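You operate a simulated robot arm through the tools that you are given. There is no shell and no other tool. Be economical: measure what you need, move in short steps, check, and stop when the job is done.

Carry out the task below with a simulated two-armed robot. There is one attempt and no reset: what you move stays moved.

Task
Pick up the film roll with one hand, pass it to the other hand and put it on the top of the long block.
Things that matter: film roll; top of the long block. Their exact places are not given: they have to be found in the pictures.

It is judged by the outcome, as a careful person would: the job done as asked, and still so three seconds after it is handed in. It fails if anything else is knocked over, pushed out of place, dropped, spilled or broken.

Robot
Two 7-joint arms with two-finger parallel grippers on one trunk, on a base that drives. Base frame: it is fixed to the floor where the robot stands at the start and does not move with it; the origin is under the middle of the robot, x ahead of it, y to its left, z up. Readings come in m, rad, newtons and seconds.
The left shoulder is at the start at [0.03, 0.119, 0.935], the right one opposite. With the tool pointing down near the work surface each hand reaches from about 0.28 to 0.68 m from the robot's upright axis, wherever it stands, measured 20 degrees to its own side. Places, roughly: top of the long block [1, -2.4, 0.7]. Payload 3.43 kg a hand.
The tool frame of a hand sits at the grasp point between the pads (the TCP): z along the fingers, y along the line on which they close. The tips reach 0.03 m beyond it. The gripper opens to 0.094 m. The fingers are 0.028 m wide and 0.01 m thick; the gripper's body (0.05 by 0.096 m) begins 0.055 m behind the TCP.
Orientation is told as [roll, pitch, yaw] about the base's x, y, z axes, in that order, counted from this pose: with the fingers straight down and closing along the base's y, the tool's x points along the base's -x, its y along +y and its z along -z.

Tools
- The arms move only by the tool apply_moves. It takes "left_motion", "right_motion" or both (then of equal length, played together; a hand with none holds still); each is a list of rows, each a list of 7 numbers: the shift along the base's x, y, z in units of 20 mm (1.0 is 20 mm), then the turn, a rotation vector about the base's x, y, z in units of 6 degrees (1.0 is 6 degrees), then the finger opening in m, from 0 to 0.094. In form: [[tx, ty, tz, ax, ay, az, grip], ...]. A call has 1 to 10 rows; each row shifts and turns the commanded pose from where the row before left it. A call with a number of a shift or a turn outside -1 to 1 is refused whole. A row lasts 0.2 s, in which the tool goes at most 0.05 m and 0.15 rad; a call with a longer step from one row to the next is refused whole, and so is a gripper value outside its range. Where a pose cannot be reached the arm comes as near as it can. A force on the tool above 40 N (or 10 N above the force at the start of the call, whichever is more), or a blocked arm, ends the call early, and 0.2 s more pass. Each finger travels about 0.072 m/s and halts on what it meets, pressing with about 34 N; the grip force reading is that of the motor and also rises with nothing between the fingers. The clock runs only during rows and for 0.2 s after the last one: add rows that do not move to give the fingers time. It gives the time, the measured TCP pose, the force on the tool (base axes), the opening and the grip force at its end, in the units of the frame above (readings bear some noise), with the torque about the TCP (base axes, N m) and any sound that the robot's microphone picked up.
- Cameras (640 x 400 px; columns grow to the right, rows downward): "scene" is now at [0.0404, -0.01, 1.6307]; the picture's right is [-0.14, -0.99, 0.00], its down [-0.83, 0.12, -0.55] and it looks along [0.54, -0.08, -0.84] (base axes); focal length 275 px, centre (320, 200). "left" rides on the left gripper at [0.076, -0.014, -0.103] in its tool frame; the picture's right is [0.18, 0.98, 0.00], its down [-0.75, 0.14, -0.64] and it looks along [-0.63, 0.12, 0.77] (tool axes); focal length 243 px, centre (320, 200). "right" rides on the right gripper at [0.076, 0.014, -0.102] in its tool frame; the picture's right is [-0.18, 0.98, 0.00], its down [-0.75, -0.14, -0.64] and it looks along [-0.63, -0.12, 0.77] (tool axes); focal length 243 px, centre (320, 200).
- snapshot(camera): a new picture of that camera. It takes no simulated time.
- slide_trunk(by): slides the trunk up (or, below 0, down) by that many m; the arms and the scene camera ride with it, the base frame stays. It gives what a move gives, with no picture.
- steer(legs): drives the robot by 1 to 6 legs, each [ahead, turn to the left] in m and rad, along the robot's own axes; the way and the turn of a leg run together, so that a leg with both is an arc; at most 1.5 m and 3.142 rad a leg. The arms and the cameras ride along, it lands a little off, and it stops where it bumps. It gives what a move gives.
- aim_head(pan, tilt): turns the head with the scene camera to pan (to the left, within 2.496 rad either way) and tilt (down, from -0.506 to 1.204), counted from straight ahead of the robot. It gives what a move gives.
- probe_pixels(camera, pixels): for up to 12 pixels [column, row] of the newest picture of that camera ("zoom" is the newest enlarged one), the place [x, y, z] in the base frame of the surface seen there, good to about 0.003 m. It takes no simulated time.
- zoom(camera, box): a new picture of the part [left, top, right, bottom] of that camera's present view, enlarged. It takes no simulated time.
- close_job(): hands the job in; it is judged then, once.

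Go step by step. Measure first, check grasps and placings, and put right what went wrong. The budget is 80 turns and 58 pictures, counting those below and the enlarged ones. Unless the task says otherwise, let go and move clear before handing in, and close with one line.

The tools are called after ">>>" by a JSON object that holds its "method" and its "body". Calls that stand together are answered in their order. apply_moves: Moves the arms, as the interface text tells. Its arguments: {"type":"object","properties":{"left_motion":{"type":"array"},"right_motion":{"type":"array"}},"required":[]} The other tools are called the same way: slide_trunk (by) slides the trunk up or down; steer (legs) drives the base; aim_head (pan, tilt) turns the head that bears the scene camera; snapshot (camera) takes a picture; probe_pixels (camera, pixels) gives the place of the surface under pixels of a picture; zoom (camera, box) takes an enlarged picture of a part of a camera's view; close_job () hands the job in.

At the start:

```text
time: 0.0
left_tcp_pos: [0.4705, 0.2149, 1.061]
left_ee_rot: [-0.001, 0.002, 0.0]
left_ft_force: [-0.7, -0.1, 0.3]
left_moment: [-0.03, 0.0, 0.02]
left_gripper_width: 0.0941
left_grip_force: 0.0
right_tcp_pos: [0.3286, -0.156, 1.0842]
right_ee_rot: [0.0, 0.0, 0.001]
right_ft_force: [1.0, 0.0, -0.5]
right_moment: [0.03, 0.01, -0.01]
right_gripper_width: 0.0939
right_grip_force: 0.1
trunk travel left (down, up): [-0.2, 0.21]
robot x, y, heading: [-0.0028, 0.001, -0.003]
head pan, tilt: [-0.14, 0.991]
```

scene: 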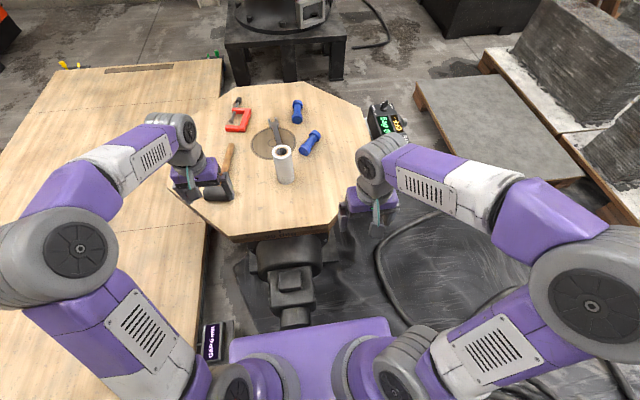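
right: 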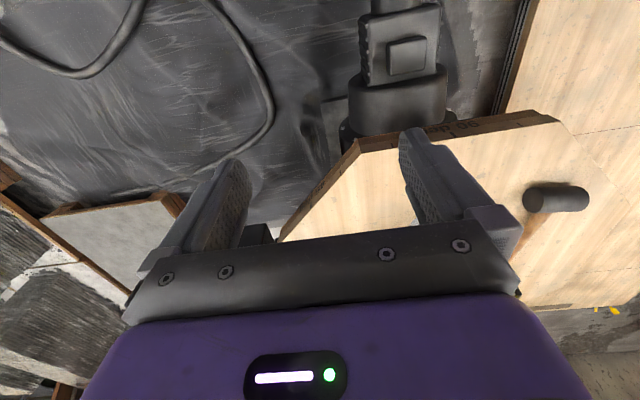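
left: 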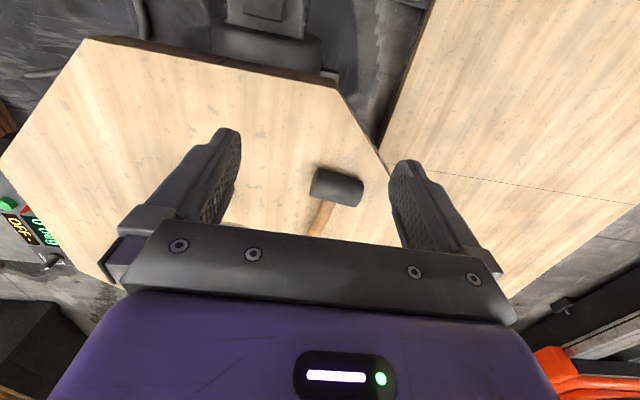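

The white hollow cylinder near (284,163) looks like the film roll. I zoom in on it and measure it.

>>> {"method": "zoom", "body": {"camera": "scene", "box": [200, 80, 360, 220]}}

>>> {"method": "probe_pixels", "body": {"camera": "scene", "pixels": [[275, 150], [291, 150], [283, 157], [285, 170], [285, 180], [285, 190], [260, 200], [310, 145], [227, 160], [218, 195], [240, 235], [320, 220]]}}

```text
2.86 times, centred on (280, 150) of scene
```

zoom: 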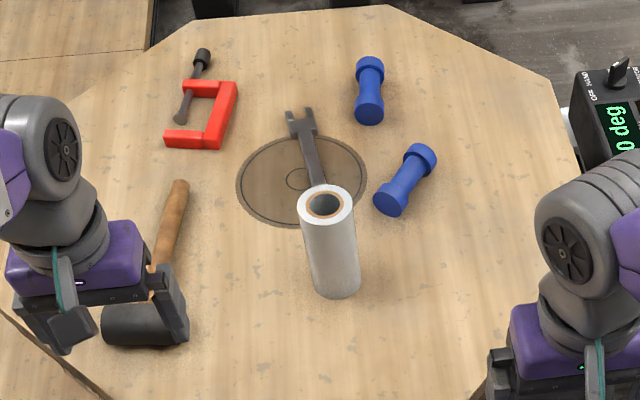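

```text
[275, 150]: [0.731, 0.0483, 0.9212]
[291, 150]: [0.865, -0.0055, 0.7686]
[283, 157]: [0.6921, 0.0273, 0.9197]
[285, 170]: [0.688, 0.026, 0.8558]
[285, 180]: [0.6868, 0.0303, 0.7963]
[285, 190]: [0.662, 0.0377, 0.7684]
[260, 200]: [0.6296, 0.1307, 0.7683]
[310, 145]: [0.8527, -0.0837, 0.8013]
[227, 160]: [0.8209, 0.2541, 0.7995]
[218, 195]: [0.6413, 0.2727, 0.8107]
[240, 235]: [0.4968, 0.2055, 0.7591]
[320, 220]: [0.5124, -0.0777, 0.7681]
```

The roll stands upright, z 0.768–0.92. I measure it more finely and turn the head towards the long block.

>>> {"method": "probe_pixels", "body": {"camera": "zoom", "pixels": [[302, 204], [350, 204], [326, 190], [326, 220], [310, 250], [350, 250], [330, 250], [335, 290], [316, 170], [302, 125], [392, 205], [415, 175]]}}

>>> {"method": "aim_head", "body": {"pan": -1.2, "tilt": 0.45}}

>>> {"method": "snapshot", "body": {"camera": "scene"}}

```text
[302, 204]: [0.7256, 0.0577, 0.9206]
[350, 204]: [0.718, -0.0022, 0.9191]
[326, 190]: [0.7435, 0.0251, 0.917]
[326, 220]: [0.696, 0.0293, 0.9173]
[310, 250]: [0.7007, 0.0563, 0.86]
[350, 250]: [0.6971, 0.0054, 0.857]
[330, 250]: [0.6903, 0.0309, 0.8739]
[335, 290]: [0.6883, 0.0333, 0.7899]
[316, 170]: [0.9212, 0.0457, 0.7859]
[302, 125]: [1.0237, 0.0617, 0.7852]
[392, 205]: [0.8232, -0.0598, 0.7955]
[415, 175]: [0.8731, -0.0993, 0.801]
```

```text
time: 1.3
left_tcp_pos: [0.4705, 0.2149, 1.0607]
left_ee_rot: [0.001, 0.0, -0.001]
left_ft_force: [-0.8, 0.1, -1.0]
left_moment: [0.01, 0.01, -0.02]
left_gripper_width: 0.094
left_grip_force: 0.0
right_tcp_pos: [0.3289, -0.1544, 1.0835]
right_ee_rot: [-0.002, 0.001, 0.0]
right_ft_force: [-0.1, -0.8, -0.2]
right_moment: [0.01, 0.02, 0.0]
right_gripper_width: 0.094
right_grip_force: 0.1
trunk travel left (down, up): [-0.2, 0.21]
robot x, y, heading: [-0.0, -0.0017, 0.001]
head pan, tilt: [-1.201, 0.45]
```

```text
53 pictures are left
```

scene: 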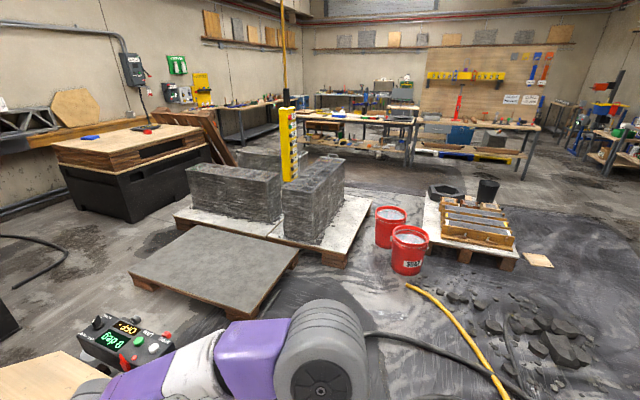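

Two blocks stand on a pallet, near (235,185) and (315,195). I probe both and zoom in.

>>> {"method": "probe_pixels", "body": {"camera": "scene", "pixels": [[190, 168], [215, 172], [240, 175], [265, 178], [300, 185], [310, 175], [325, 165], [340, 160], [310, 200], [210, 250], [290, 252], [340, 230]]}}

>>> {"method": "zoom", "body": {"camera": "scene", "box": [150, 90, 390, 290]}}

```text
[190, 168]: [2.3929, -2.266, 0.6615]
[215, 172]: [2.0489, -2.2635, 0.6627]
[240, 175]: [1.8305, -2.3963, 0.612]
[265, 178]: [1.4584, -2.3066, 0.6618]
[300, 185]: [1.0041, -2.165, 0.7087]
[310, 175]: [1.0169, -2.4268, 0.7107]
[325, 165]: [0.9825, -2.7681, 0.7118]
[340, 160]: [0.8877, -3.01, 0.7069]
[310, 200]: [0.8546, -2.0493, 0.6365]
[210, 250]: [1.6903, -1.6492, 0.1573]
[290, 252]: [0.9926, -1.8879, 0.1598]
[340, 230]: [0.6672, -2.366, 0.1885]
```

```text
2.00 times, centred on (270, 190) of scene
```

zoom: 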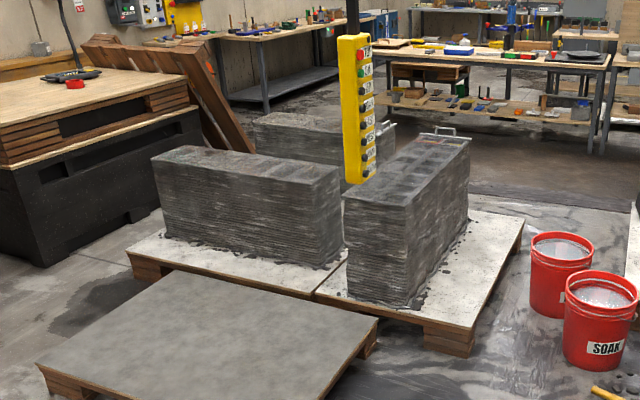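

The long block's top is at z ≈ 0.71, spanning x 0.85–1.15 and y −2.05 to −3.1, and the roll is centred at about (0.718, 0.028). I'll grasp the roll low with the right hand tilted 60°, so the left hand can later take it from above. I begin by tilting and moving closer.

>>> {"method": "apply_moves", "body": {"right_motion": [[0.7, 0.3, -0.4, 0, -1, 0, 0.094], [0.7, 0.3, -0.4, 0, -1, 0, 0.094], [0.7, 0.3, -0.4, 0, -1, 0, 0.094], [0.7, 0.3, -0.4, 0, -1, 0, 0.094], [0.7, 0.3, -0.4, 0, -1, 0, 0.094], [0.7, 0.3, -0.4, 0, -1, 0, 0.094], [0.7, 0.3, -0.4, 0, -1, 0, 0.094], [0.7, 0.3, -0.4, 0, -1, 0, 0.094], [0.7, 0.3, -0.4, 0, -1, 0, 0.094], [0.7, 0.3, -0.4, 0, -1, 0, 0.094]]}}

>>> {"method": "aim_head", "body": {"pan": -0.05, "tilt": 0.95}}

>>> {"method": "snapshot", "body": {"camera": "scene"}}

```text
time: 3.5
left_tcp_pos: [0.4726, 0.2157, 1.0595]
left_ee_rot: [-0.001, 0.0, 0.0]
left_ft_force: [-0.1, -1.0, 0.0]
left_moment: [-0.02, 0.0, 0.01]
left_gripper_width: 0.0938
left_grip_force: 0.0
right_tcp_pos: [0.4689, -0.0944, 1.0021]
right_ee_rot: [0.002, -1.05, 0.001]
right_ft_force: [-0.4, 0.5, -0.1]
right_moment: [-0.01, 0.02, -0.01]
right_gripper_width: 0.0941
right_grip_force: 0.0
trunk travel left (down, up): [-0.2, 0.21]
robot x, y, heading: [0.0007, 0.001, -0.005]
head pan, tilt: [-1.201, 0.45]
```

```text
time: 4.9
left_tcp_pos: [0.4709, 0.215, 1.0606]
left_ee_rot: [0.0, 0.0, -0.002]
left_ft_force: [-0.4, -0.2, -0.2]
left_moment: [0.01, -0.01, 0.0]
left_gripper_width: 0.0941
left_grip_force: 0.1
right_tcp_pos: [0.4686, -0.0973, 1.0035]
right_ee_rot: [0.0, -1.047, 0.002]
right_ft_force: [-0.4, 1.3, 0.1]
right_moment: [-0.03, -0.01, -0.01]
right_gripper_width: 0.094
right_grip_force: 0.1
trunk travel left (down, up): [-0.2, 0.21]
robot x, y, heading: [0.0011, -0.0011, -0.001]
head pan, tilt: [-0.051, 0.949]
```

```text
51 pictures are left
```

scene: 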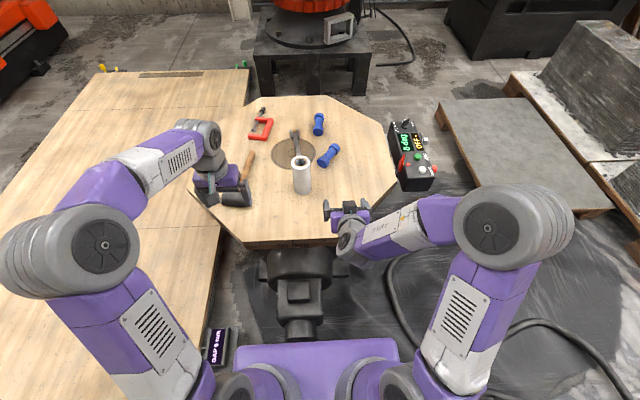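

The tilt reached −1.05 rad cleanly. I now move to the pre-grasp, 0.12 m short of the roll, yawing 18°.

>>> {"method": "apply_moves", "body": {"right_motion": [[0.75, 0.483, -0.933, 0, 0, 0.333, 0.094], [0.75, 0.483, -0.933, 0, 0, 0.333, 0.094], [0.75, 0.483, -0.933, 0, 0, 0.333, 0.094], [0.75, 0.483, -0.933, 0, 0, 0.333, 0.094], [0.75, 0.483, -0.933, 0, 0, 0.333, 0.094], [0.75, 0.483, -0.933, 0, 0, 0.333, 0.094], [0.75, 0.483, -0.933, 0, 0, 0.333, 0.094], [0.75, 0.483, -0.933, 0, 0, 0.333, 0.094], [0.75, 0.483, -0.933, 0, 0, 0.336, 0.094], [0, 0, 0, 0, 0, 0, 0.094]]}}

>>> {"method": "snapshot", "body": {"camera": "right"}}

>>> {"method": "zoom", "body": {"camera": "scene", "box": [220, 110, 420, 260]}}

```text
time: 7.1
left_tcp_pos: [0.4709, 0.2156, 1.0615]
left_ee_rot: [-0.001, -0.001, 0.001]
left_ft_force: [0.5, -0.6, 0.2]
left_moment: [0.02, -0.03, -0.02]
left_gripper_width: 0.094
left_grip_force: 0.0
right_tcp_pos: [0.6102, -0.0339, 0.8388]
right_ee_rot: [0.001, -1.045, 0.314]
right_ft_force: [-0.3, -0.6, 0.5]
right_moment: [-0.01, 0.04, 0.04]
right_gripper_width: 0.0938
right_grip_force: 0.0
right hand out of reach, approached as far as the arm can: row 8, 9
trunk travel left (down, up): [-0.2, 0.21]
robot x, y, heading: [-0.0009, 0.0011, 0.003]
head pan, tilt: [-0.051, 0.949]
```

```text
50 pictures are left
```

right: 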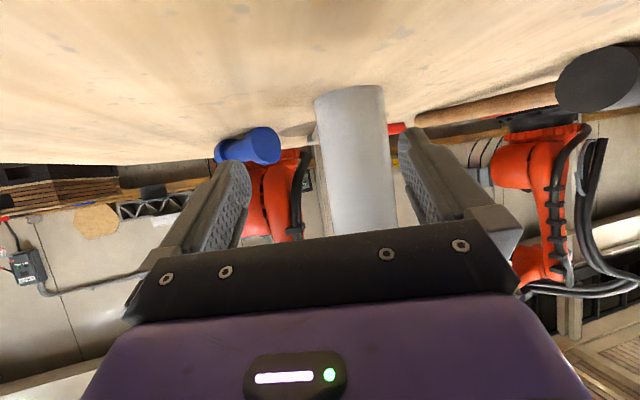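

```text
2.67 times, centred on (320, 185) of scene
```

zoom: 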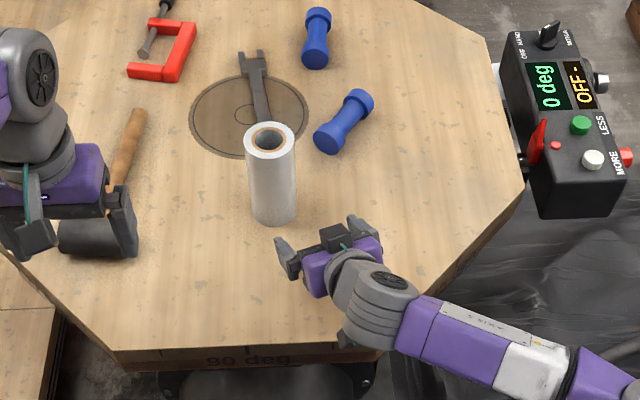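

The arm is at the limit of its reach, about 0.11 m short of the roll. I check the clearance between the robot's base and the table pedestal before driving forward.

>>> {"method": "probe_pixels", "body": {"camera": "scene", "pixels": [[300, 265], [300, 290], [300, 320], [300, 335], [300, 348], [240, 348], [380, 345], [340, 270], [260, 275], [315, 375], [215, 330], [210, 355]]}}

>>> {"method": "zoom", "body": {"camera": "scene", "box": [180, 220, 440, 400]}}

```text
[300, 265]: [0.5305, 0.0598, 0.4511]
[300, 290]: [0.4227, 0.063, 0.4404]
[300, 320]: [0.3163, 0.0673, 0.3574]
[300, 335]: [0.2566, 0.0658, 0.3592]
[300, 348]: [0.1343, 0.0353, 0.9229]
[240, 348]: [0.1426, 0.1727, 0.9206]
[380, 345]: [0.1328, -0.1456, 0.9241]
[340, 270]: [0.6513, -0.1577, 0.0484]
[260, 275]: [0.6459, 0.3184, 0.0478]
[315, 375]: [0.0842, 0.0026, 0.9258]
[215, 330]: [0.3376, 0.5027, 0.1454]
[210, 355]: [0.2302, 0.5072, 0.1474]
```

```text
2.22 times, centred on (310, 310) of scene
```

zoom: 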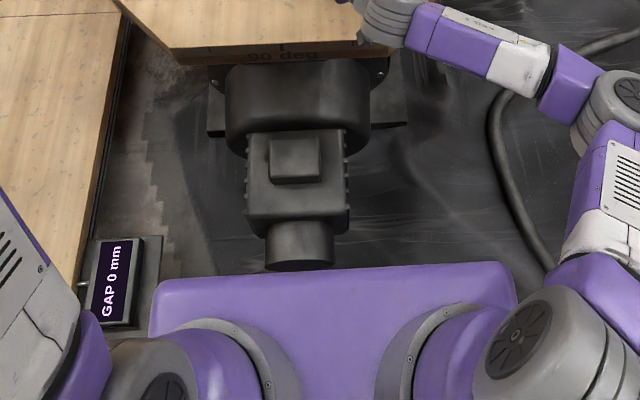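

The arm isn't stretched out: the elbow is well out to the right, so the forearm already points left. The limit is probably in the wrist, so I yaw further left to 45° at a more right-hand pre-grasp and see whether that is reachable.

>>> {"method": "apply_moves", "body": {"right_motion": [[0, -0.3, 0.4, 0, 0, 0.9, 0.094], [0, -0.3, 0, 0, 0, 0.9, 0.094], [0, -0.3, 0, 0, 0, 0.9, 0.094], [0, -0.3, 0, 0, 0, 0.9, 0.094], [0, -0.3, 0, 0, 0, 0.9, 0.094], [0, 0, 0, 0, 0, 0, 0.094]]}}

```text
time: 8.5
left_tcp_pos: [0.471, 0.2148, 1.0607]
left_ee_rot: [0.0, 0.001, 0.0]
left_ft_force: [-0.4, 0.3, 1.1]
left_moment: [0.01, -0.03, 0.0]
left_gripper_width: 0.0939
left_grip_force: 0.1
right_tcp_pos: [0.6119, -0.0624, 0.8483]
right_ee_rot: [-0.004, -1.046, 0.788]
right_ft_force: [-0.3, -0.6, 0.0]
right_moment: [0.02, 0.0, 0.0]
right_gripper_width: 0.0941
right_grip_force: 0.2
trunk travel left (down, up): [-0.2, 0.21]
robot x, y, heading: [0.0011, 0.0015, -0.002]
head pan, tilt: [-0.051, 0.949]
```

Yaw 45° is reachable. I go to the approach line, about 0.10 m behind the roll.

>>> {"method": "apply_moves", "body": {"right_motion": [[0.6, 0.33, -0.2, 0, 0, 0, 0.094], [0.6, 0.33, -0.2, 0, 0, 0, 0.094], [0.55, 0.33, -0.2, 0, 0, 0, 0.094], [0, 0, 0, 0, 0, 0, 0.094]]}}

>>> {"method": "snapshot", "body": {"camera": "right"}}

>>> {"method": "zoom", "body": {"camera": "scene", "box": [220, 110, 420, 260]}}

```text
time: 9.5
left_tcp_pos: [0.4725, 0.2148, 1.0607]
left_ee_rot: [0.0, 0.001, 0.001]
left_ft_force: [0.1, -0.8, -0.2]
left_moment: [0.02, 0.02, -0.01]
left_gripper_width: 0.0942
left_grip_force: 0.1
right_tcp_pos: [0.6455, -0.0432, 0.837]
right_ee_rot: [0.001, -1.048, 0.785]
right_ft_force: [0.6, 0.8, -1.2]
right_moment: [-0.01, -0.02, 0.0]
right_gripper_width: 0.0938
right_grip_force: 0.1
trunk travel left (down, up): [-0.2, 0.21]
robot x, y, heading: [0.0007, -0.0036, 0.002]
head pan, tilt: [-0.051, 0.949]
```

```text
47 pictures are left
```

right: 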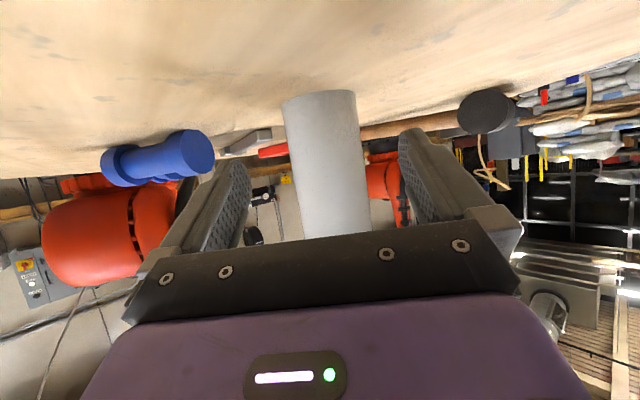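

```text
2.67 times, centred on (320, 185) of scene
```

zoom: 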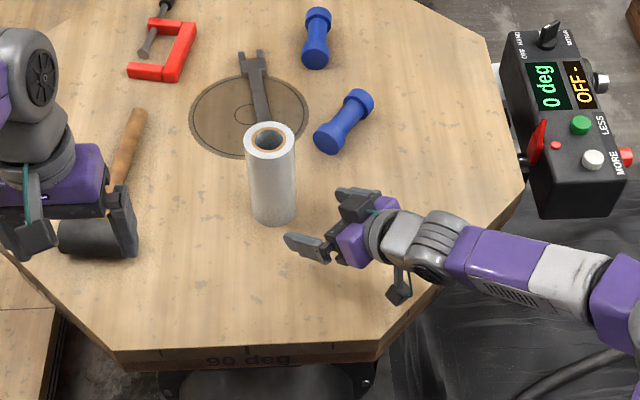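

The roll lies between the fingers along the approach line. I advance 0.10 m.

>>> {"method": "apply_moves", "body": {"right_motion": [[0.72, 0.71, -0.07, 0, 0, 0, 0.094], [0.72, 0.71, -0.07, 0, 0, 0, 0.094], [0.72, 0.71, -0.07, 0, 0, 0, 0.094], [0.72, 0.71, -0.07, 0, 0, 0, 0.094], [0.72, 0.71, -0.07, 0, 0, 0, 0.094], [0, 0, 0, 0, 0, 0, 0.094]]}}

>>> {"method": "snapshot", "body": {"camera": "right"}}

>>> {"method": "zoom", "body": {"camera": "scene", "box": [220, 110, 420, 260]}}

```text
time: 10.9
left_tcp_pos: [0.4716, 0.2142, 1.0602]
left_ee_rot: [-0.001, 0.0, 0.0]
left_ft_force: [0.2, -0.1, -0.1]
left_moment: [-0.01, 0.01, 0.0]
left_gripper_width: 0.0941
left_grip_force: 0.0
right_tcp_pos: [0.7181, 0.0271, 0.8292]
right_ee_rot: [0.0, -1.048, 0.787]
right_ft_force: [0.0, -0.3, 0.7]
right_moment: [0.09, -0.08, 0.0]
right_gripper_width: 0.0941
right_grip_force: 0.0
trunk travel left (down, up): [-0.2, 0.21]
robot x, y, heading: [0.0002, 0.0025, 0.004]
head pan, tilt: [-0.051, 0.949]
```

```text
45 pictures are left
```

right: 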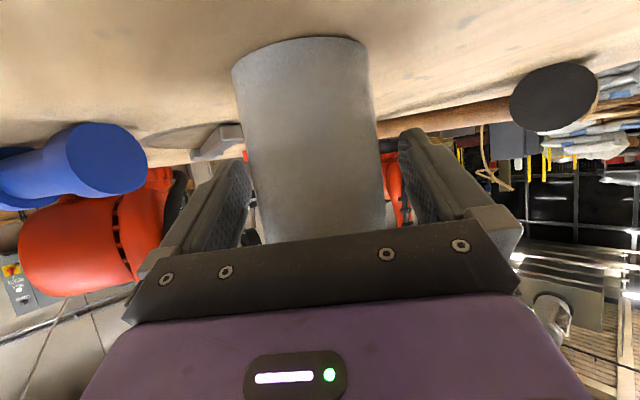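

```text
2.67 times, centred on (320, 185) of scene
```

zoom: 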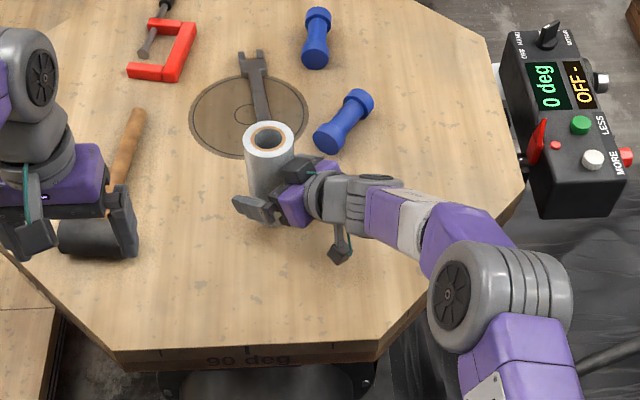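

The roll is between the pads with roughly equal gaps. I close.

>>> {"method": "apply_moves", "body": {"right_motion": [[0, 0, 0, 0, 0, 0, 0.075], [0, 0, 0, 0, 0, 0, 0.06], [0, 0, 0, 0, 0, 0, 0.045], [0, 0, 0, 0, 0, 0, 0.045], [0, 0, 0, 0, 0, 0, 0.045]]}}

```text
time: 12.1
left_tcp_pos: [0.4702, 0.2152, 1.0612]
left_ee_rot: [0.001, -0.001, -0.001]
left_ft_force: [0.8, -0.4, 0.1]
left_moment: [-0.01, 0.03, 0.0]
left_gripper_width: 0.0938
left_grip_force: 0.2
right_tcp_pos: [0.7182, 0.0286, 0.8292]
right_ee_rot: [-0.001, -1.047, 0.787]
right_ft_force: [-0.3, -1.1, 0.7]
right_moment: [0.06, -0.08, -0.01]
right_gripper_width: 0.0718
right_grip_force: 33.7
trunk travel left (down, up): [-0.2, 0.21]
robot x, y, heading: [-0.003, -0.0028, 0.002]
head pan, tilt: [-0.051, 0.949]
```

Grip force is 34 N at width 0.072, so it is held. I lift straight up by 60 mm.

>>> {"method": "apply_moves", "body": {"right_motion": [[0, 0, 0.4, 0, 0, 0, 0.045], [0, 0, 0.6, 0, 0, 0, 0.045], [0, 0, 1, 0, 0, 0, 0.045], [0, 0, 1, 0, 0, 0, 0.045], [0, 0, 0, 0, 0, 0, 0.045]]}}

>>> {"method": "zoom", "body": {"camera": "scene", "box": [200, 90, 420, 260]}}

>>> {"method": "snapshot", "body": {"camera": "right"}}

```text
time: 13.3
left_tcp_pos: [0.4705, 0.2135, 1.0597]
left_ee_rot: [0.001, -0.001, 0.0]
left_ft_force: [-0.7, -0.2, 0.2]
left_moment: [-0.01, -0.02, 0.0]
left_gripper_width: 0.094
left_grip_force: 0.0
right_tcp_pos: [0.7177, 0.0278, 0.8882]
right_ee_rot: [0.002, -1.048, 0.785]
right_ft_force: [0.4, -0.4, -3.4]
right_moment: [0.01, 0.03, -0.01]
right_gripper_width: 0.0715
right_grip_force: 34.2
trunk travel left (down, up): [-0.2, 0.21]
robot x, y, heading: [-0.001, -0.0046, 0.0]
head pan, tilt: [-0.051, 0.949]
```

```text
2.35 times, centred on (310, 175) of scene
```

zoom: 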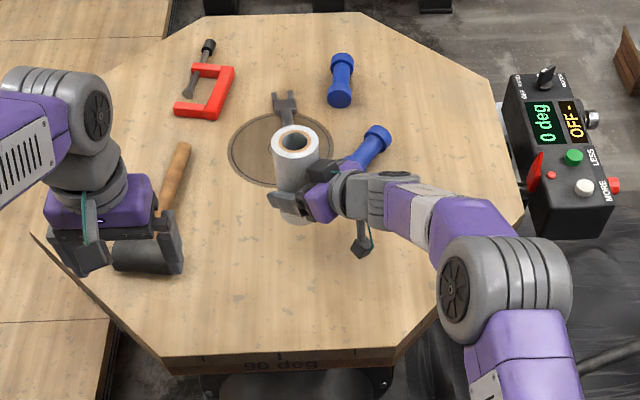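

```text
42 pictures are left
```

right: 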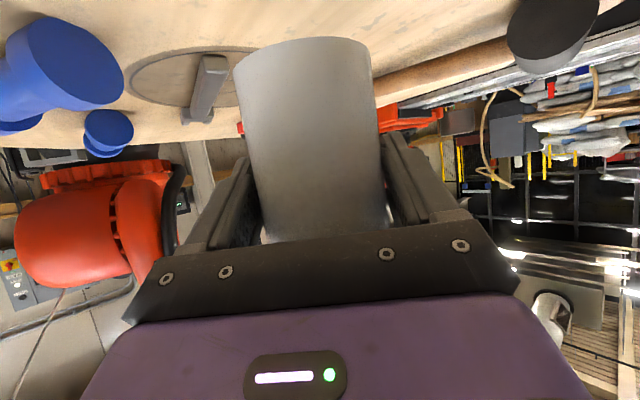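

The roll is lifted and steady, with 3.4 N of load. I bring it in to the handover spot at x≈0.52 while the left hand rises and yaws to match (30°).

>>> {"method": "apply_moves", "body": {"right_motion": [[-1, 0, 0.2, 0, 0, -0.25, 0.045], [-1, 0, 0.2, 0, 0, -0.25, 0.045], [-1, 0, 0.2, 0, 0, -0.25, 0.045], [-1, 0, 0.2, 0, 0, -0.25, 0.045], [-1, 0, 0.2, 0, 0, -0.25, 0.045], [-1, 0, 0.2, 0, 0, -0.25, 0.045], [-1, 0, 0.2, 0, 0, -0.25, 0.045], [-1, 0, 0.2, 0, 0, -0.25, 0.045], [-1, 0, 0.2, 0, 0, -0.25, 0.045], [-1, 0, 0.2, 0, 0, -0.25, 0.045]], "left_motion": [[0, 0, 0.4, 0, 0, 0.5, 0.094], [0, 0, 0.4, 0, 0, 0.5, 0.094], [0, 0, 0.4, 0, 0, 0.5, 0.094], [0, 0, 0.4, 0, 0, 0.5, 0.094], [0, 0, 0.4, 0, 0, 0.5, 0.094], [0, 0, 0.4, 0, 0, 0.5, 0.094], [0, 0, 0.4, 0, 0, 0.5, 0.094], [0, 0, 0.4, 0, 0, 0.5, 0.094], [0, 0, 0.4, 0, 0, 0.5, 0.094], [0, 0, 0.4, 0, 0, 0.5, 0.094]]}}

>>> {"method": "snapshot", "body": {"camera": "scene"}}

```text
time: 15.5
left_tcp_pos: [0.4724, 0.2124, 1.1411]
left_ee_rot: [-0.001, 0.0, 0.523]
left_ft_force: [-0.3, -0.3, -0.1]
left_moment: [0.02, 0.01, 0.01]
left_gripper_width: 0.0941
left_grip_force: 0.1
right_tcp_pos: [0.5175, 0.0279, 0.9303]
right_ee_rot: [-0.002, -1.048, 0.526]
right_ft_force: [-0.6, 0.0, -3.2]
right_moment: [0.02, 0.02, 0.01]
right_gripper_width: 0.0722
right_grip_force: 34.0
trunk travel left (down, up): [-0.2, 0.21]
robot x, y, heading: [0.0022, 0.0001, 0.002]
head pan, tilt: [-0.051, 0.949]
```

```text
41 pictures are left
```

scene: 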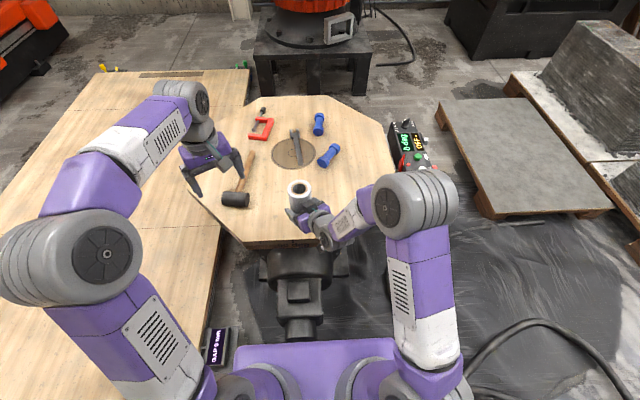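

Both hands are at the staging poses. I measure the roll's rim in the air.

>>> {"method": "zoom", "body": {"camera": "scene", "box": [260, 160, 360, 240]}}

>>> {"method": "probe_pixels", "body": {"camera": "scene", "pixels": [[290, 187], [310, 187], [300, 180], [300, 195], [293, 182], [307, 182], [293, 193], [307, 193]]}}

```text
5.00 times, centred on (310, 200) of scene
```

zoom: 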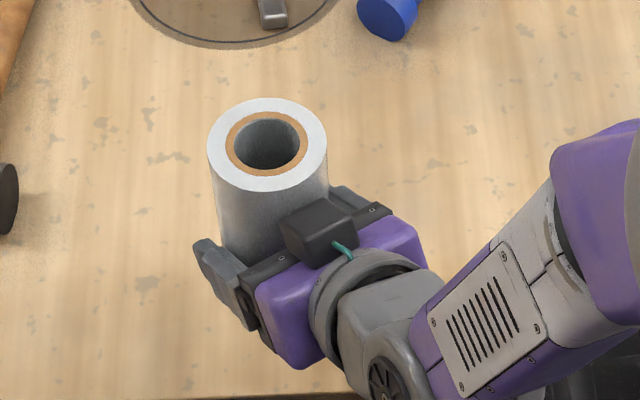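

```text
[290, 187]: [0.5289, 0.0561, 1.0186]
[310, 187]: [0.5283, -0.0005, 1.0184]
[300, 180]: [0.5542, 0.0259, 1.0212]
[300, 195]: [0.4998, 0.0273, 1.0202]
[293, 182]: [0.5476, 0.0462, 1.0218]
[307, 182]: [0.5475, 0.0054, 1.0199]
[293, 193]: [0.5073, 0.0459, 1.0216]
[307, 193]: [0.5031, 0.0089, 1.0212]
```

The roll's centre is at (0.521, 0.028), its top at z 1.020, diameter 0.07. I check the dark box on top of the right gripper at zoom (315,225), which the left fingers must clear.

>>> {"method": "probe_pixels", "body": {"camera": "zoom", "pixels": [[300, 220], [320, 205], [335, 225], [310, 245], [345, 195], [370, 210], [205, 245], [230, 290], [330, 265], [270, 285], [225, 265], [380, 240]]}}

```text
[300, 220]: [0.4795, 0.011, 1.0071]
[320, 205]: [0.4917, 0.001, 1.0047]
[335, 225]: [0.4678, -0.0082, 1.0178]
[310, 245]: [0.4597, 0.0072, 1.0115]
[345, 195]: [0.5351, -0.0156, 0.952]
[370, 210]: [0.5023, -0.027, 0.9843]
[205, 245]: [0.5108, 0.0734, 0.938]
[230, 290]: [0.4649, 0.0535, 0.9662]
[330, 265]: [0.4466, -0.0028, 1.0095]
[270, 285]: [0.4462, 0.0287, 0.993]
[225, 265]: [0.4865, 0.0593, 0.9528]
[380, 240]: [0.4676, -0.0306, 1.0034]
```

The box tops out at z≈1.018, so a left TCP of about 0.997 (body from 1.052) clears it. I move the left hand over the roll at z 1.10.

>>> {"method": "apply_moves", "body": {"left_motion": [[0.243, -0.922, -0.205, 0, 0, 0, 0.094], [0.243, -0.922, -0.205, 0, 0, 0, 0.094], [0.243, -0.922, -0.205, 0, 0, 0, 0.094], [0.243, -0.922, -0.205, 0, 0, 0, 0.094], [0.243, -0.922, -0.205, 0, 0, 0, 0.094], [0.243, -0.922, -0.205, 0, 0, 0, 0.094], [0.243, -0.922, -0.205, 0, 0, 0, 0.094], [0.243, -0.922, -0.205, 0, 0, 0, 0.094], [0.243, -0.922, -0.205, 0, 0, 0, 0.094], [0.243, -0.922, -0.205, 0, 0, 0, 0.094]]}}

>>> {"method": "snapshot", "body": {"camera": "left"}}

>>> {"method": "zoom", "body": {"camera": "scene", "box": [220, 120, 420, 260]}}

```text
time: 17.7
left_tcp_pos: [0.5197, 0.0297, 1.0999]
left_ee_rot: [0.0, -0.001, 0.523]
left_ft_force: [0.6, -0.6, -0.5]
left_moment: [0.0, 0.01, 0.0]
left_gripper_width: 0.0939
left_grip_force: 0.1
right_tcp_pos: [0.5189, 0.0278, 0.9301]
right_ee_rot: [0.0, -1.047, 0.524]
right_ft_force: [-0.1, -0.9, -3.4]
right_moment: [-0.02, 0.02, -0.03]
right_gripper_width: 0.0719
right_grip_force: 33.8
trunk travel left (down, up): [-0.2, 0.21]
robot x, y, heading: [0.0032, 0.0024, -0.004]
head pan, tilt: [-0.051, 0.949]
```

```text
39 pictures are left
```

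left: 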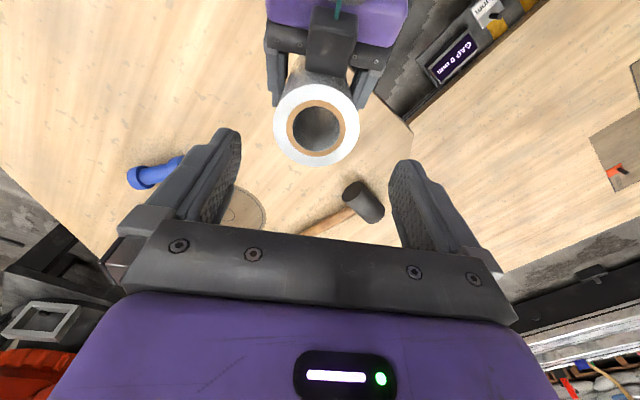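

```text
2.86 times, centred on (320, 190) of scene
```

zoom: 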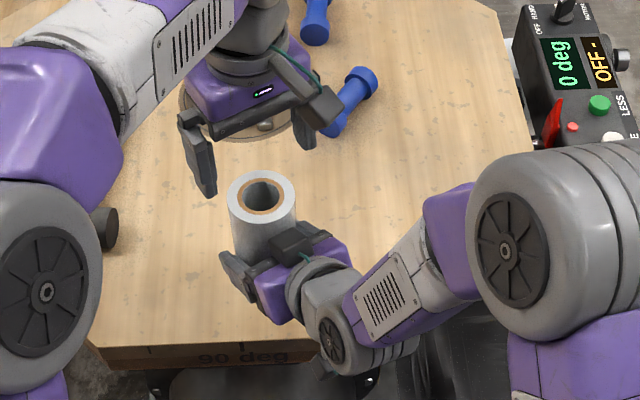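

The left hand is centred over the roll. I descend about 96 mm with the fingers open; the force limit guards the move.

>>> {"method": "apply_moves", "body": {"left_motion": [[0.07, -0.08, -0.8, 0, 0, 0, 0.094], [0, 0, -0.8, 0, 0, 0, 0.094], [0, 0, -0.8, 0, 0, 0, 0.094], [0, 0, -0.8, 0, 0, 0, 0.094], [0, 0, -0.8, 0, 0, 0, 0.094], [0, 0, -0.8, 0, 0, 0, 0.094], [0, 0, 0, 0, 0, 0, 0.094]]}}

>>> {"method": "zoom", "body": {"camera": "scene", "box": [240, 140, 380, 240]}}

>>> {"method": "snapshot", "body": {"camera": "left"}}

```text
time: 19.3
left_tcp_pos: [0.521, 0.03, 1.0034]
left_ee_rot: [0.001, 0.002, 0.522]
left_ft_force: [0.0, 0.4, 0.7]
left_moment: [0.04, -0.01, 0.04]
left_gripper_width: 0.0939
left_grip_force: 0.1
right_tcp_pos: [0.5191, 0.0284, 0.9303]
right_ee_rot: [0.0, -1.046, 0.523]
right_ft_force: [0.4, 0.2, -3.6]
right_moment: [0.03, 0.03, -0.01]
right_gripper_width: 0.0718
right_grip_force: 34.1
trunk travel left (down, up): [-0.2, 0.21]
robot x, y, heading: [0.0013, -0.0033, -0.002]
head pan, tilt: [-0.051, 0.949]
```

```text
4.00 times, centred on (310, 190) of scene
```

zoom: 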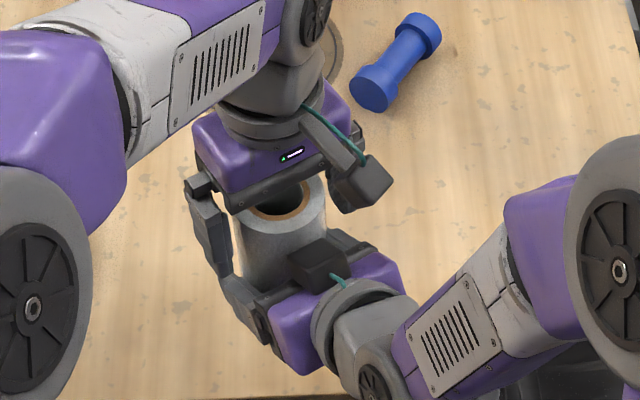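

```text
36 pictures are left
```

left: 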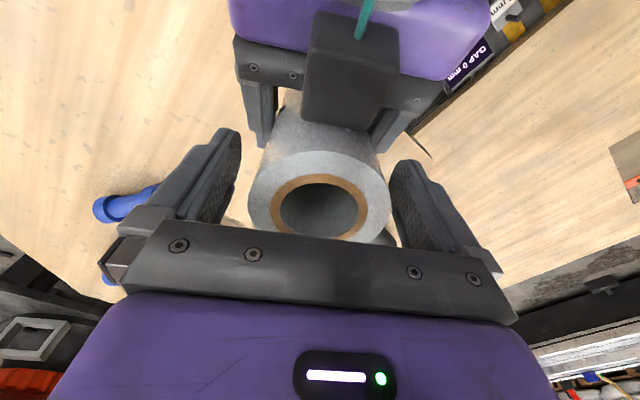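

The roll's top is between the left fingers with 47 mm of overlap and nothing touching. I close the left hand.

>>> {"method": "apply_moves", "body": {"left_motion": [[0, 0, 0, 0, 0, 0, 0.08], [0, 0, 0, 0, 0, 0, 0.07], [0, 0, 0, 0, 0, 0, 0.06], [0, 0, 0, 0, 0, 0, 0.045], [0, 0, 0, 0, 0, 0, 0.045]]}}

```text
time: 20.5
left_tcp_pos: [0.5217, 0.0294, 1.0042]
left_ee_rot: [0.002, -0.001, 0.523]
left_ft_force: [0.1, 0.9, 0.4]
left_moment: [0.25, 0.12, 0.07]
left_gripper_width: 0.0676
left_grip_force: 34.3
right_tcp_pos: [0.5194, 0.0276, 0.9307]
right_ee_rot: [0.001, -1.048, 0.528]
right_ft_force: [0.1, 0.2, -3.1]
right_moment: [-0.24, -0.11, -0.07]
right_gripper_width: 0.0718
right_grip_force: 34.3
trunk travel left (down, up): [-0.2, 0.21]
robot x, y, heading: [0.0014, 0.001, 0.002]
head pan, tilt: [-0.051, 0.949]
```

Both hands grip at 34 N. I open the right hand fully and check that the load moves to the left.

>>> {"method": "apply_moves", "body": {"left_motion": [[0, 0, 0, 0, 0, 0, 0.04], [0, 0, 0, 0, 0, 0, 0.04], [0, 0, 0, 0, 0, 0, 0.04], [0, 0, 0, 0, 0, 0, 0.04]], "right_motion": [[0, 0, 0, 0, 0, 0, 0.08], [0, 0, 0, 0, 0, 0, 0.094], [0, 0, 0, 0, 0, 0, 0.094], [0, 0, 0, 0, 0, 0, 0.094]]}}

>>> {"method": "snapshot", "body": {"camera": "right"}}

```text
time: 21.5
left_tcp_pos: [0.5213, 0.0292, 1.0036]
left_ee_rot: [-0.002, 0.0, 0.525]
left_ft_force: [0.1, -0.3, -0.8]
left_moment: [0.03, 0.02, -0.02]
left_gripper_width: 0.0677
left_grip_force: 33.7
right_tcp_pos: [0.519, 0.0279, 0.9317]
right_ee_rot: [-0.002, -1.047, 0.526]
right_ft_force: [-0.6, 0.3, 0.5]
right_moment: [-0.01, 0.0, 0.02]
right_gripper_width: 0.0941
right_grip_force: 0.0
trunk travel left (down, up): [-0.2, 0.21]
robot x, y, heading: [0.001, -0.0006, 0.002]
head pan, tilt: [-0.051, 0.949]
```

```text
35 pictures are left
```

right: 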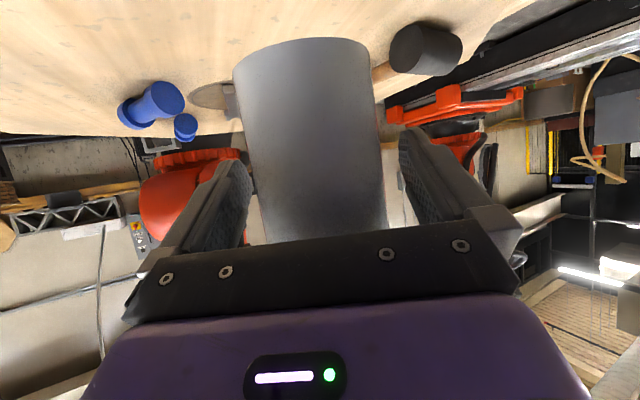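

The right hand is free and the left holds the roll. I back the right hand straight out and slightly down.

>>> {"method": "apply_moves", "body": {"right_motion": [[-0.7, -0.4, -0.1, 0, 0, 0, 0.094], [-0.7, -0.4, -0.1, 0, 0, 0, 0.094], [-0.7, -0.4, -0.1, 0, 0, 0, 0.094], [-0.7, -0.4, -0.1, 0, 0, 0, 0.094], [-0.7, -0.4, -0.1, 0, 0, 0, 0.094], [-0.7, -0.4, -0.1, 0, 0, 0, 0.094], [-0.7, -0.4, 0, 0, 0, 0, 0.094], [-0.5, -0.9, 0, 0, 0, 0, 0.094], [0, -1, 0, 0, 0, 0, 0.094], [0, 0, 0, 0, 0, 0, 0.094]]}}

>>> {"method": "snapshot", "body": {"camera": "scene"}}

```text
time: 23.7
left_tcp_pos: [0.5218, 0.0298, 1.0033]
left_ee_rot: [-0.001, 0.001, 0.522]
left_ft_force: [-0.1, 0.2, 0.9]
left_moment: [-0.03, -0.01, 0.0]
left_gripper_width: 0.0678
left_grip_force: 34.5
right_tcp_pos: [0.4214, -0.0641, 0.9154]
right_ee_rot: [0.0, -1.047, 0.525]
right_ft_force: [-0.5, 0.5, -0.1]
right_moment: [0.01, -0.02, -0.02]
right_gripper_width: 0.0941
right_grip_force: 0.0
right hand out of reach, approached as far as the arm can: row 8
trunk travel left (down, up): [-0.2, 0.21]
robot x, y, heading: [0.0023, -0.0004, -0.001]
head pan, tilt: [-0.051, 0.949]
```

```text
34 pictures are left
```

scene: 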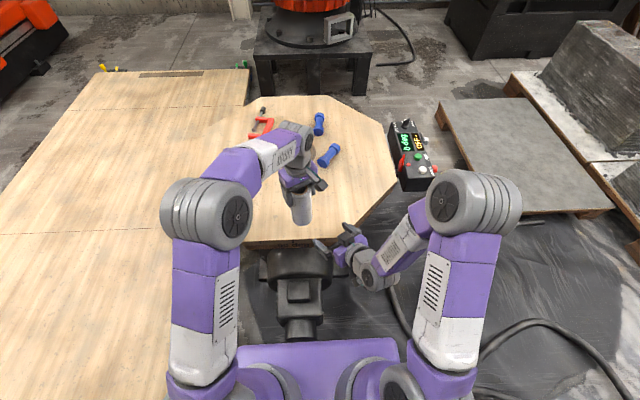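

The handover is done and the roll hangs vertically from the left hand. I tuck both arms for driving: right back to fingers-down, left up and in.

>>> {"method": "apply_moves", "body": {"right_motion": [[-0.3, -0.5, 0.6, 0, 0, -0.5, 0.094], [-0.3, -0.5, 0.6, 0, 0, -0.5, 0.094], [-0.3, -0.5, 0.6, 0, 0, -0.5, 0.094], [-0.3, -0.5, 0.6, 0, 0, -0.5, 0.094], [-0.3, -0.5, 0.6, 0, 0, -0.5, 0.094], [-0.3, -0.5, 0.6, 0, 0, -0.5, 0.094], [-0.3, -0.5, 0.6, 0, 0, -0.5, 0.094], [-0.3, -0.5, 0.6, 0, 0, -0.5, 0.094], [-0.3, -0.5, 0.6, 0, 0, -0.5, 0.094], [-0.3, -0.5, 0.6, 0, 0, -0.5, 0.094]], "left_motion": [[-0.3, 0.5, 0.5, 0, 0, -0.5, 0.04], [-0.3, 0.5, 0.5, 0, 0, -0.5, 0.04], [-0.3, 0.5, 0.5, 0, 0, -0.5, 0.04], [-0.3, 0.5, 0.5, 0, 0, -0.5, 0.04], [-0.3, 0.5, 0.5, 0, 0, -0.5, 0.04], [-0.3, 0.5, 0.5, 0, 0, -0.5, 0.04], [-0.3, 0.5, 0.5, 0, 0, -0.5, 0.04], [-0.3, 0.5, 0.5, 0, 0, -0.5, 0.04], [-0.3, 0.5, 0.5, 0, 0, -0.5, 0.04], [-0.3, 0.5, 0.5, 0, 0, -0.5, 0.04]]}}

>>> {"method": "apply_moves", "body": {"right_motion": [[0, 0, 0.2, 0, 1, 0, 0.094], [0, 0, 0.2, 0, 1, 0, 0.094], [0, 0, 0.2, 0, 1, 0, 0.094], [0, 0, 0.2, 0, 1, 0, 0.094], [0, 0, 0, 0, 1, 0, 0.094], [0, 0, 0, 0, 1, 0, 0.094], [0, 0, 0, 0, 1, 0, 0.094], [0, 0, 0, 0, 1, 0, 0.094], [0, 0, 0, 0, 1, 0, 0.094], [0, 0, 0, 0, 1, 0, 0.094]]}}

>>> {"method": "aim_head", "body": {"pan": -1.5, "tilt": 0.75}}

>>> {"method": "snapshot", "body": {"camera": "scene"}}

```text
time: 25.9
left_tcp_pos: [0.4615, 0.1297, 1.1048]
left_ee_rot: [0.001, -0.001, -0.002]
left_ft_force: [0.2, 0.1, -3.4]
left_moment: [0.03, 0.01, -0.01]
left_gripper_width: 0.0676
left_grip_force: 34.6
right_tcp_pos: [0.45, -0.1585, 1.0283]
right_ee_rot: [0.0, -1.044, 0.0]
right_ft_force: [0.3, 0.2, 0.2]
right_moment: [0.0, 0.02, -0.01]
right_gripper_width: 0.0942
right_grip_force: 0.1
right hand out of reach, approached as far as the arm can: row 1, 2, 3, 4, 5, 6, 7, 8, 9, 10
trunk travel left (down, up): [-0.2, 0.21]
robot x, y, heading: [-0.0014, 0.0011, -0.002]
head pan, tilt: [-0.051, 0.949]
```

```text
time: 28.1
left_tcp_pos: [0.4635, 0.1297, 1.103]
left_ee_rot: [0.0, 0.001, 0.0]
left_ft_force: [-0.4, -0.3, -2.6]
left_moment: [-0.01, -0.02, 0.03]
left_gripper_width: 0.0677
left_grip_force: 34.1
right_tcp_pos: [0.4508, -0.1593, 1.0453]
right_ee_rot: [0.001, 0.003, -0.002]
right_ft_force: [-1.1, 0.6, -0.5]
right_moment: [0.01, -0.01, 0.01]
right_gripper_width: 0.0939
right_grip_force: 0.1
trunk travel left (down, up): [-0.2, 0.21]
robot x, y, heading: [-0.0011, -0.0013, -0.003]
head pan, tilt: [-0.051, 0.949]
```

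```text
time: 29.6
left_tcp_pos: [0.4619, 0.1287, 1.1039]
left_ee_rot: [0.0, -0.002, -0.001]
left_ft_force: [-0.2, -0.3, -2.4]
left_moment: [0.02, 0.02, 0.02]
left_gripper_width: 0.0676
left_grip_force: 34.1
right_tcp_pos: [0.4505, -0.1581, 1.0454]
right_ee_rot: [0.0, 0.002, -0.001]
right_ft_force: [0.5, 0.3, -0.1]
right_moment: [0.03, -0.02, -0.05]
right_gripper_width: 0.0938
right_grip_force: 0.1
trunk travel left (down, up): [-0.2, 0.21]
robot x, y, heading: [0.0004, 0.0033, -0.002]
head pan, tilt: [-1.499, 0.75]
```

```text
33 pictures are left
```

scene: 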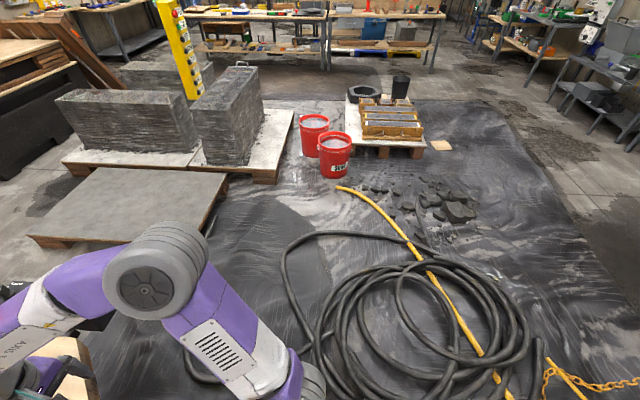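

The roll is secure (about 2.5–3 N of load). I map the floor for the drive: pallets, buckets, hoses and the hanging yellow pendant.

>>> {"method": "probe_pixels", "body": {"camera": "scene", "pixels": [[225, 178], [130, 248], [30, 240], [278, 180], [293, 112], [335, 175], [313, 155], [197, 98], [262, 97], [205, 165], [285, 240], [190, 375]]}}

>>> {"method": "probe_pixels", "body": {"camera": "scene", "pixels": [[340, 188], [420, 262], [310, 345], [325, 310], [370, 275], [430, 250], [490, 275], [280, 310], [240, 250], [370, 188], [200, 105], [252, 160]]}}

```text
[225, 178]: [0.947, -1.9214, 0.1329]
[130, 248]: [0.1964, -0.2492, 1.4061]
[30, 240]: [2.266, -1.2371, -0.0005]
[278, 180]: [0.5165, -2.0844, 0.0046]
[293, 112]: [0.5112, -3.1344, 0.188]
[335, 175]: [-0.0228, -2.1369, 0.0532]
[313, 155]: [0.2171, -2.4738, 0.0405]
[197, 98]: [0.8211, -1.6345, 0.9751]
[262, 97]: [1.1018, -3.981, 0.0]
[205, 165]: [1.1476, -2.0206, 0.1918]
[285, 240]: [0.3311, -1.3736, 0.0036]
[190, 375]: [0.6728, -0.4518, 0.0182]
```

```text
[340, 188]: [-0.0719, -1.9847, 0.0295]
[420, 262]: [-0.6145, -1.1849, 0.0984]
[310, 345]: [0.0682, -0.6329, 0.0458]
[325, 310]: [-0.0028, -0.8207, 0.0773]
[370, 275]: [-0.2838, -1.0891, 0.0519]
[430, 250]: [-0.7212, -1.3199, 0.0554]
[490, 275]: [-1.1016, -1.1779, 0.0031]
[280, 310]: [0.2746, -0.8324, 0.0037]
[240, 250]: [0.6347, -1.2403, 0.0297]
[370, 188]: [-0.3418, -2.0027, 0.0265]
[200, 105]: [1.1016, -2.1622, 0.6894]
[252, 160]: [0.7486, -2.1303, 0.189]
```

The pendant hangs around (0.82, −1.63) with its bottom near z 0.97, in front of the block's near end. A cable also runs across the floor to my right. I look at the floor on that side from two angles.

>>> {"method": "aim_head", "body": {"pan": -0.8, "tilt": 0.75}}

>>> {"method": "snapshot", "body": {"camera": "scene"}}

>>> {"method": "aim_head", "body": {"pan": -1.9, "tilt": 0.95}}

>>> {"method": "snapshot", "body": {"camera": "scene"}}

```text
time: 30.7
left_tcp_pos: [0.463, 0.1294, 1.1035]
left_ee_rot: [-0.001, -0.001, 0.0]
left_ft_force: [0.1, -0.2, -3.1]
left_moment: [0.02, 0.01, 0.0]
left_gripper_width: 0.0677
left_grip_force: 34.1
right_tcp_pos: [0.4508, -0.1594, 1.0445]
right_ee_rot: [-0.001, -0.001, -0.001]
right_ft_force: [0.4, -0.4, -0.3]
right_moment: [-0.02, 0.02, 0.01]
right_gripper_width: 0.0942
right_grip_force: 0.1
trunk travel left (down, up): [-0.2, 0.21]
robot x, y, heading: [0.0003, 0.0017, -0.002]
head pan, tilt: [-0.799, 0.75]
```

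```text
32 pictures are left
```

scene: 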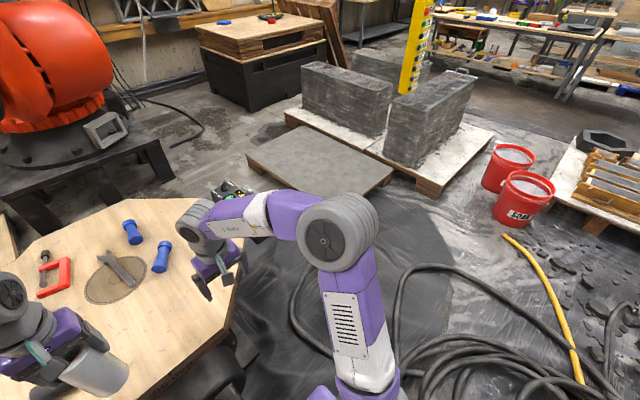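

```text
time: 32.0
left_tcp_pos: [0.4627, 0.129, 1.1033]
left_ee_rot: [0.001, 0.0, -0.002]
left_ft_force: [-0.4, 0.1, -3.0]
left_moment: [0.03, 0.0, -0.01]
left_gripper_width: 0.0678
left_grip_force: 33.8
right_tcp_pos: [0.4509, -0.158, 1.045]
right_ee_rot: [0.0, -0.001, 0.001]
right_ft_force: [0.6, 0.0, 0.3]
right_moment: [0.01, 0.01, -0.01]
right_gripper_width: 0.094
right_grip_force: 0.0
trunk travel left (down, up): [-0.2, 0.21]
robot x, y, heading: [-0.0032, -0.0024, 0.002]
head pan, tilt: [-1.901, 0.949]
```

```text
31 pictures are left
```

scene: 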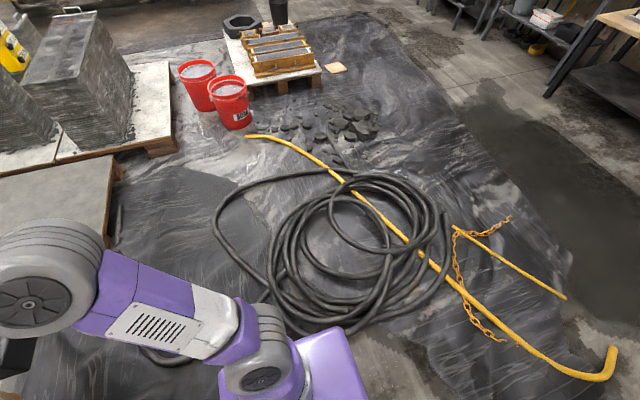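

I probe the cable's path, the grey slab's corners and the pendant in this view.

>>> {"method": "probe_pixels", "body": {"camera": "scene", "pixels": [[217, 215], [240, 258], [268, 292], [145, 352], [180, 362], [300, 190], [270, 250], [118, 160], [105, 240], [170, 150], [210, 105], [250, 137]]}}

>>> {"method": "aim_head", "body": {"pan": -0.8, "tilt": 0.75}}

>>> {"method": "zoom", "body": {"camera": "scene", "box": [230, 0, 510, 200]}}

>>> {"method": "probe_pixels", "body": {"camera": "zoom", "pixels": [[395, 200], [405, 120], [350, 315], [420, 375], [360, 435], [50, 380], [405, 215], [600, 300], [440, 450], [390, 210], [545, 170], [350, 240]]}}

>>> {"method": "snapshot", "body": {"camera": "scene"}}

>>> {"method": "probe_pixels", "body": {"camera": "scene", "pixels": [[405, 85], [412, 60], [400, 92], [385, 162], [417, 182], [245, 158], [340, 232], [385, 180], [300, 270], [315, 330], [405, 280], [440, 190]]}}

```text
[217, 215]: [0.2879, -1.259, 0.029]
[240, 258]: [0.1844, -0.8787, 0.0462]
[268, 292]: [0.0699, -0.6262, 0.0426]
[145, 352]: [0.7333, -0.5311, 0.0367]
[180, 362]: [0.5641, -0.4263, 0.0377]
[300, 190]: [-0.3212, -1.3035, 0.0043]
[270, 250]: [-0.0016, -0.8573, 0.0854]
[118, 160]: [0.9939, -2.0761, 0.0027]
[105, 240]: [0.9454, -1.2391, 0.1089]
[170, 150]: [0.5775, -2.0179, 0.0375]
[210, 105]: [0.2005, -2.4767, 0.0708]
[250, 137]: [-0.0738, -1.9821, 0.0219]
```

```text
time: 33.4
left_tcp_pos: [0.4628, 0.1305, 1.1042]
left_ee_rot: [0.0, 0.0, -0.001]
left_ft_force: [-0.2, -0.2, -3.5]
left_moment: [-0.02, 0.01, 0.01]
left_gripper_width: 0.0675
left_grip_force: 34.2
right_tcp_pos: [0.4508, -0.1586, 1.0459]
right_ee_rot: [-0.001, -0.002, -0.001]
right_ft_force: [0.4, 1.0, -0.7]
right_moment: [-0.02, 0.01, -0.02]
right_gripper_width: 0.0939
right_grip_force: 0.0
trunk travel left (down, up): [-0.2, 0.21]
robot x, y, heading: [-0.0032, -0.0006, -0.004]
head pan, tilt: [-0.799, 0.75]
```

```text
2.00 times, centred on (370, 100) of scene
```

zoom: 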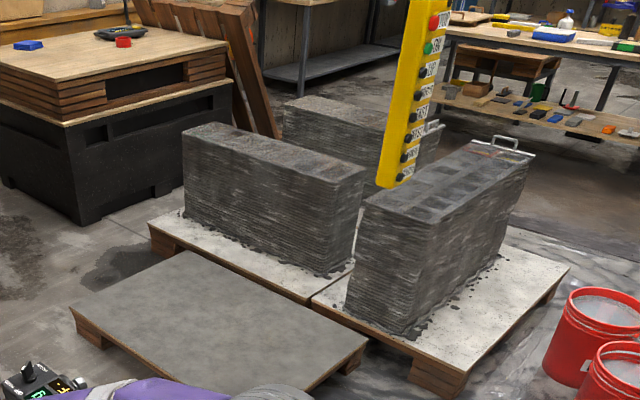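

```text
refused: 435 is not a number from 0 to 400
```

```text
29 pictures are left
```

scene: 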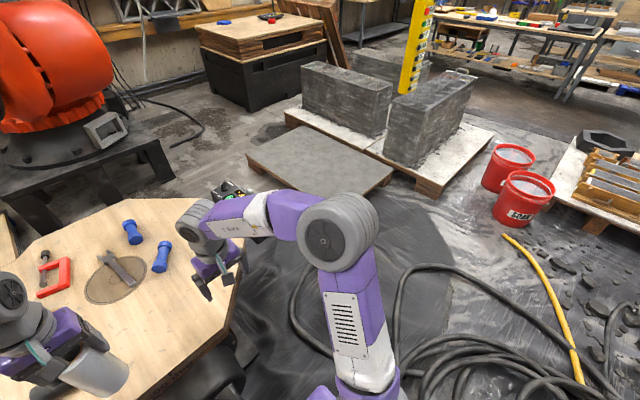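

```text
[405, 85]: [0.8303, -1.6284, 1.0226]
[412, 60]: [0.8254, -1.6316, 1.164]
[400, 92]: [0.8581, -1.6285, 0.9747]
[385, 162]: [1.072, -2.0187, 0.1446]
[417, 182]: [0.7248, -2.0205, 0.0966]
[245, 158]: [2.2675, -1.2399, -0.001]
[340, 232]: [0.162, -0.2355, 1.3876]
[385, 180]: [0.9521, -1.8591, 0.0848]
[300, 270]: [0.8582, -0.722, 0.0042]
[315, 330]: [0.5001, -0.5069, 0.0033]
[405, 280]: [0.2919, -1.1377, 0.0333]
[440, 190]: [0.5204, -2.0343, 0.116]
```

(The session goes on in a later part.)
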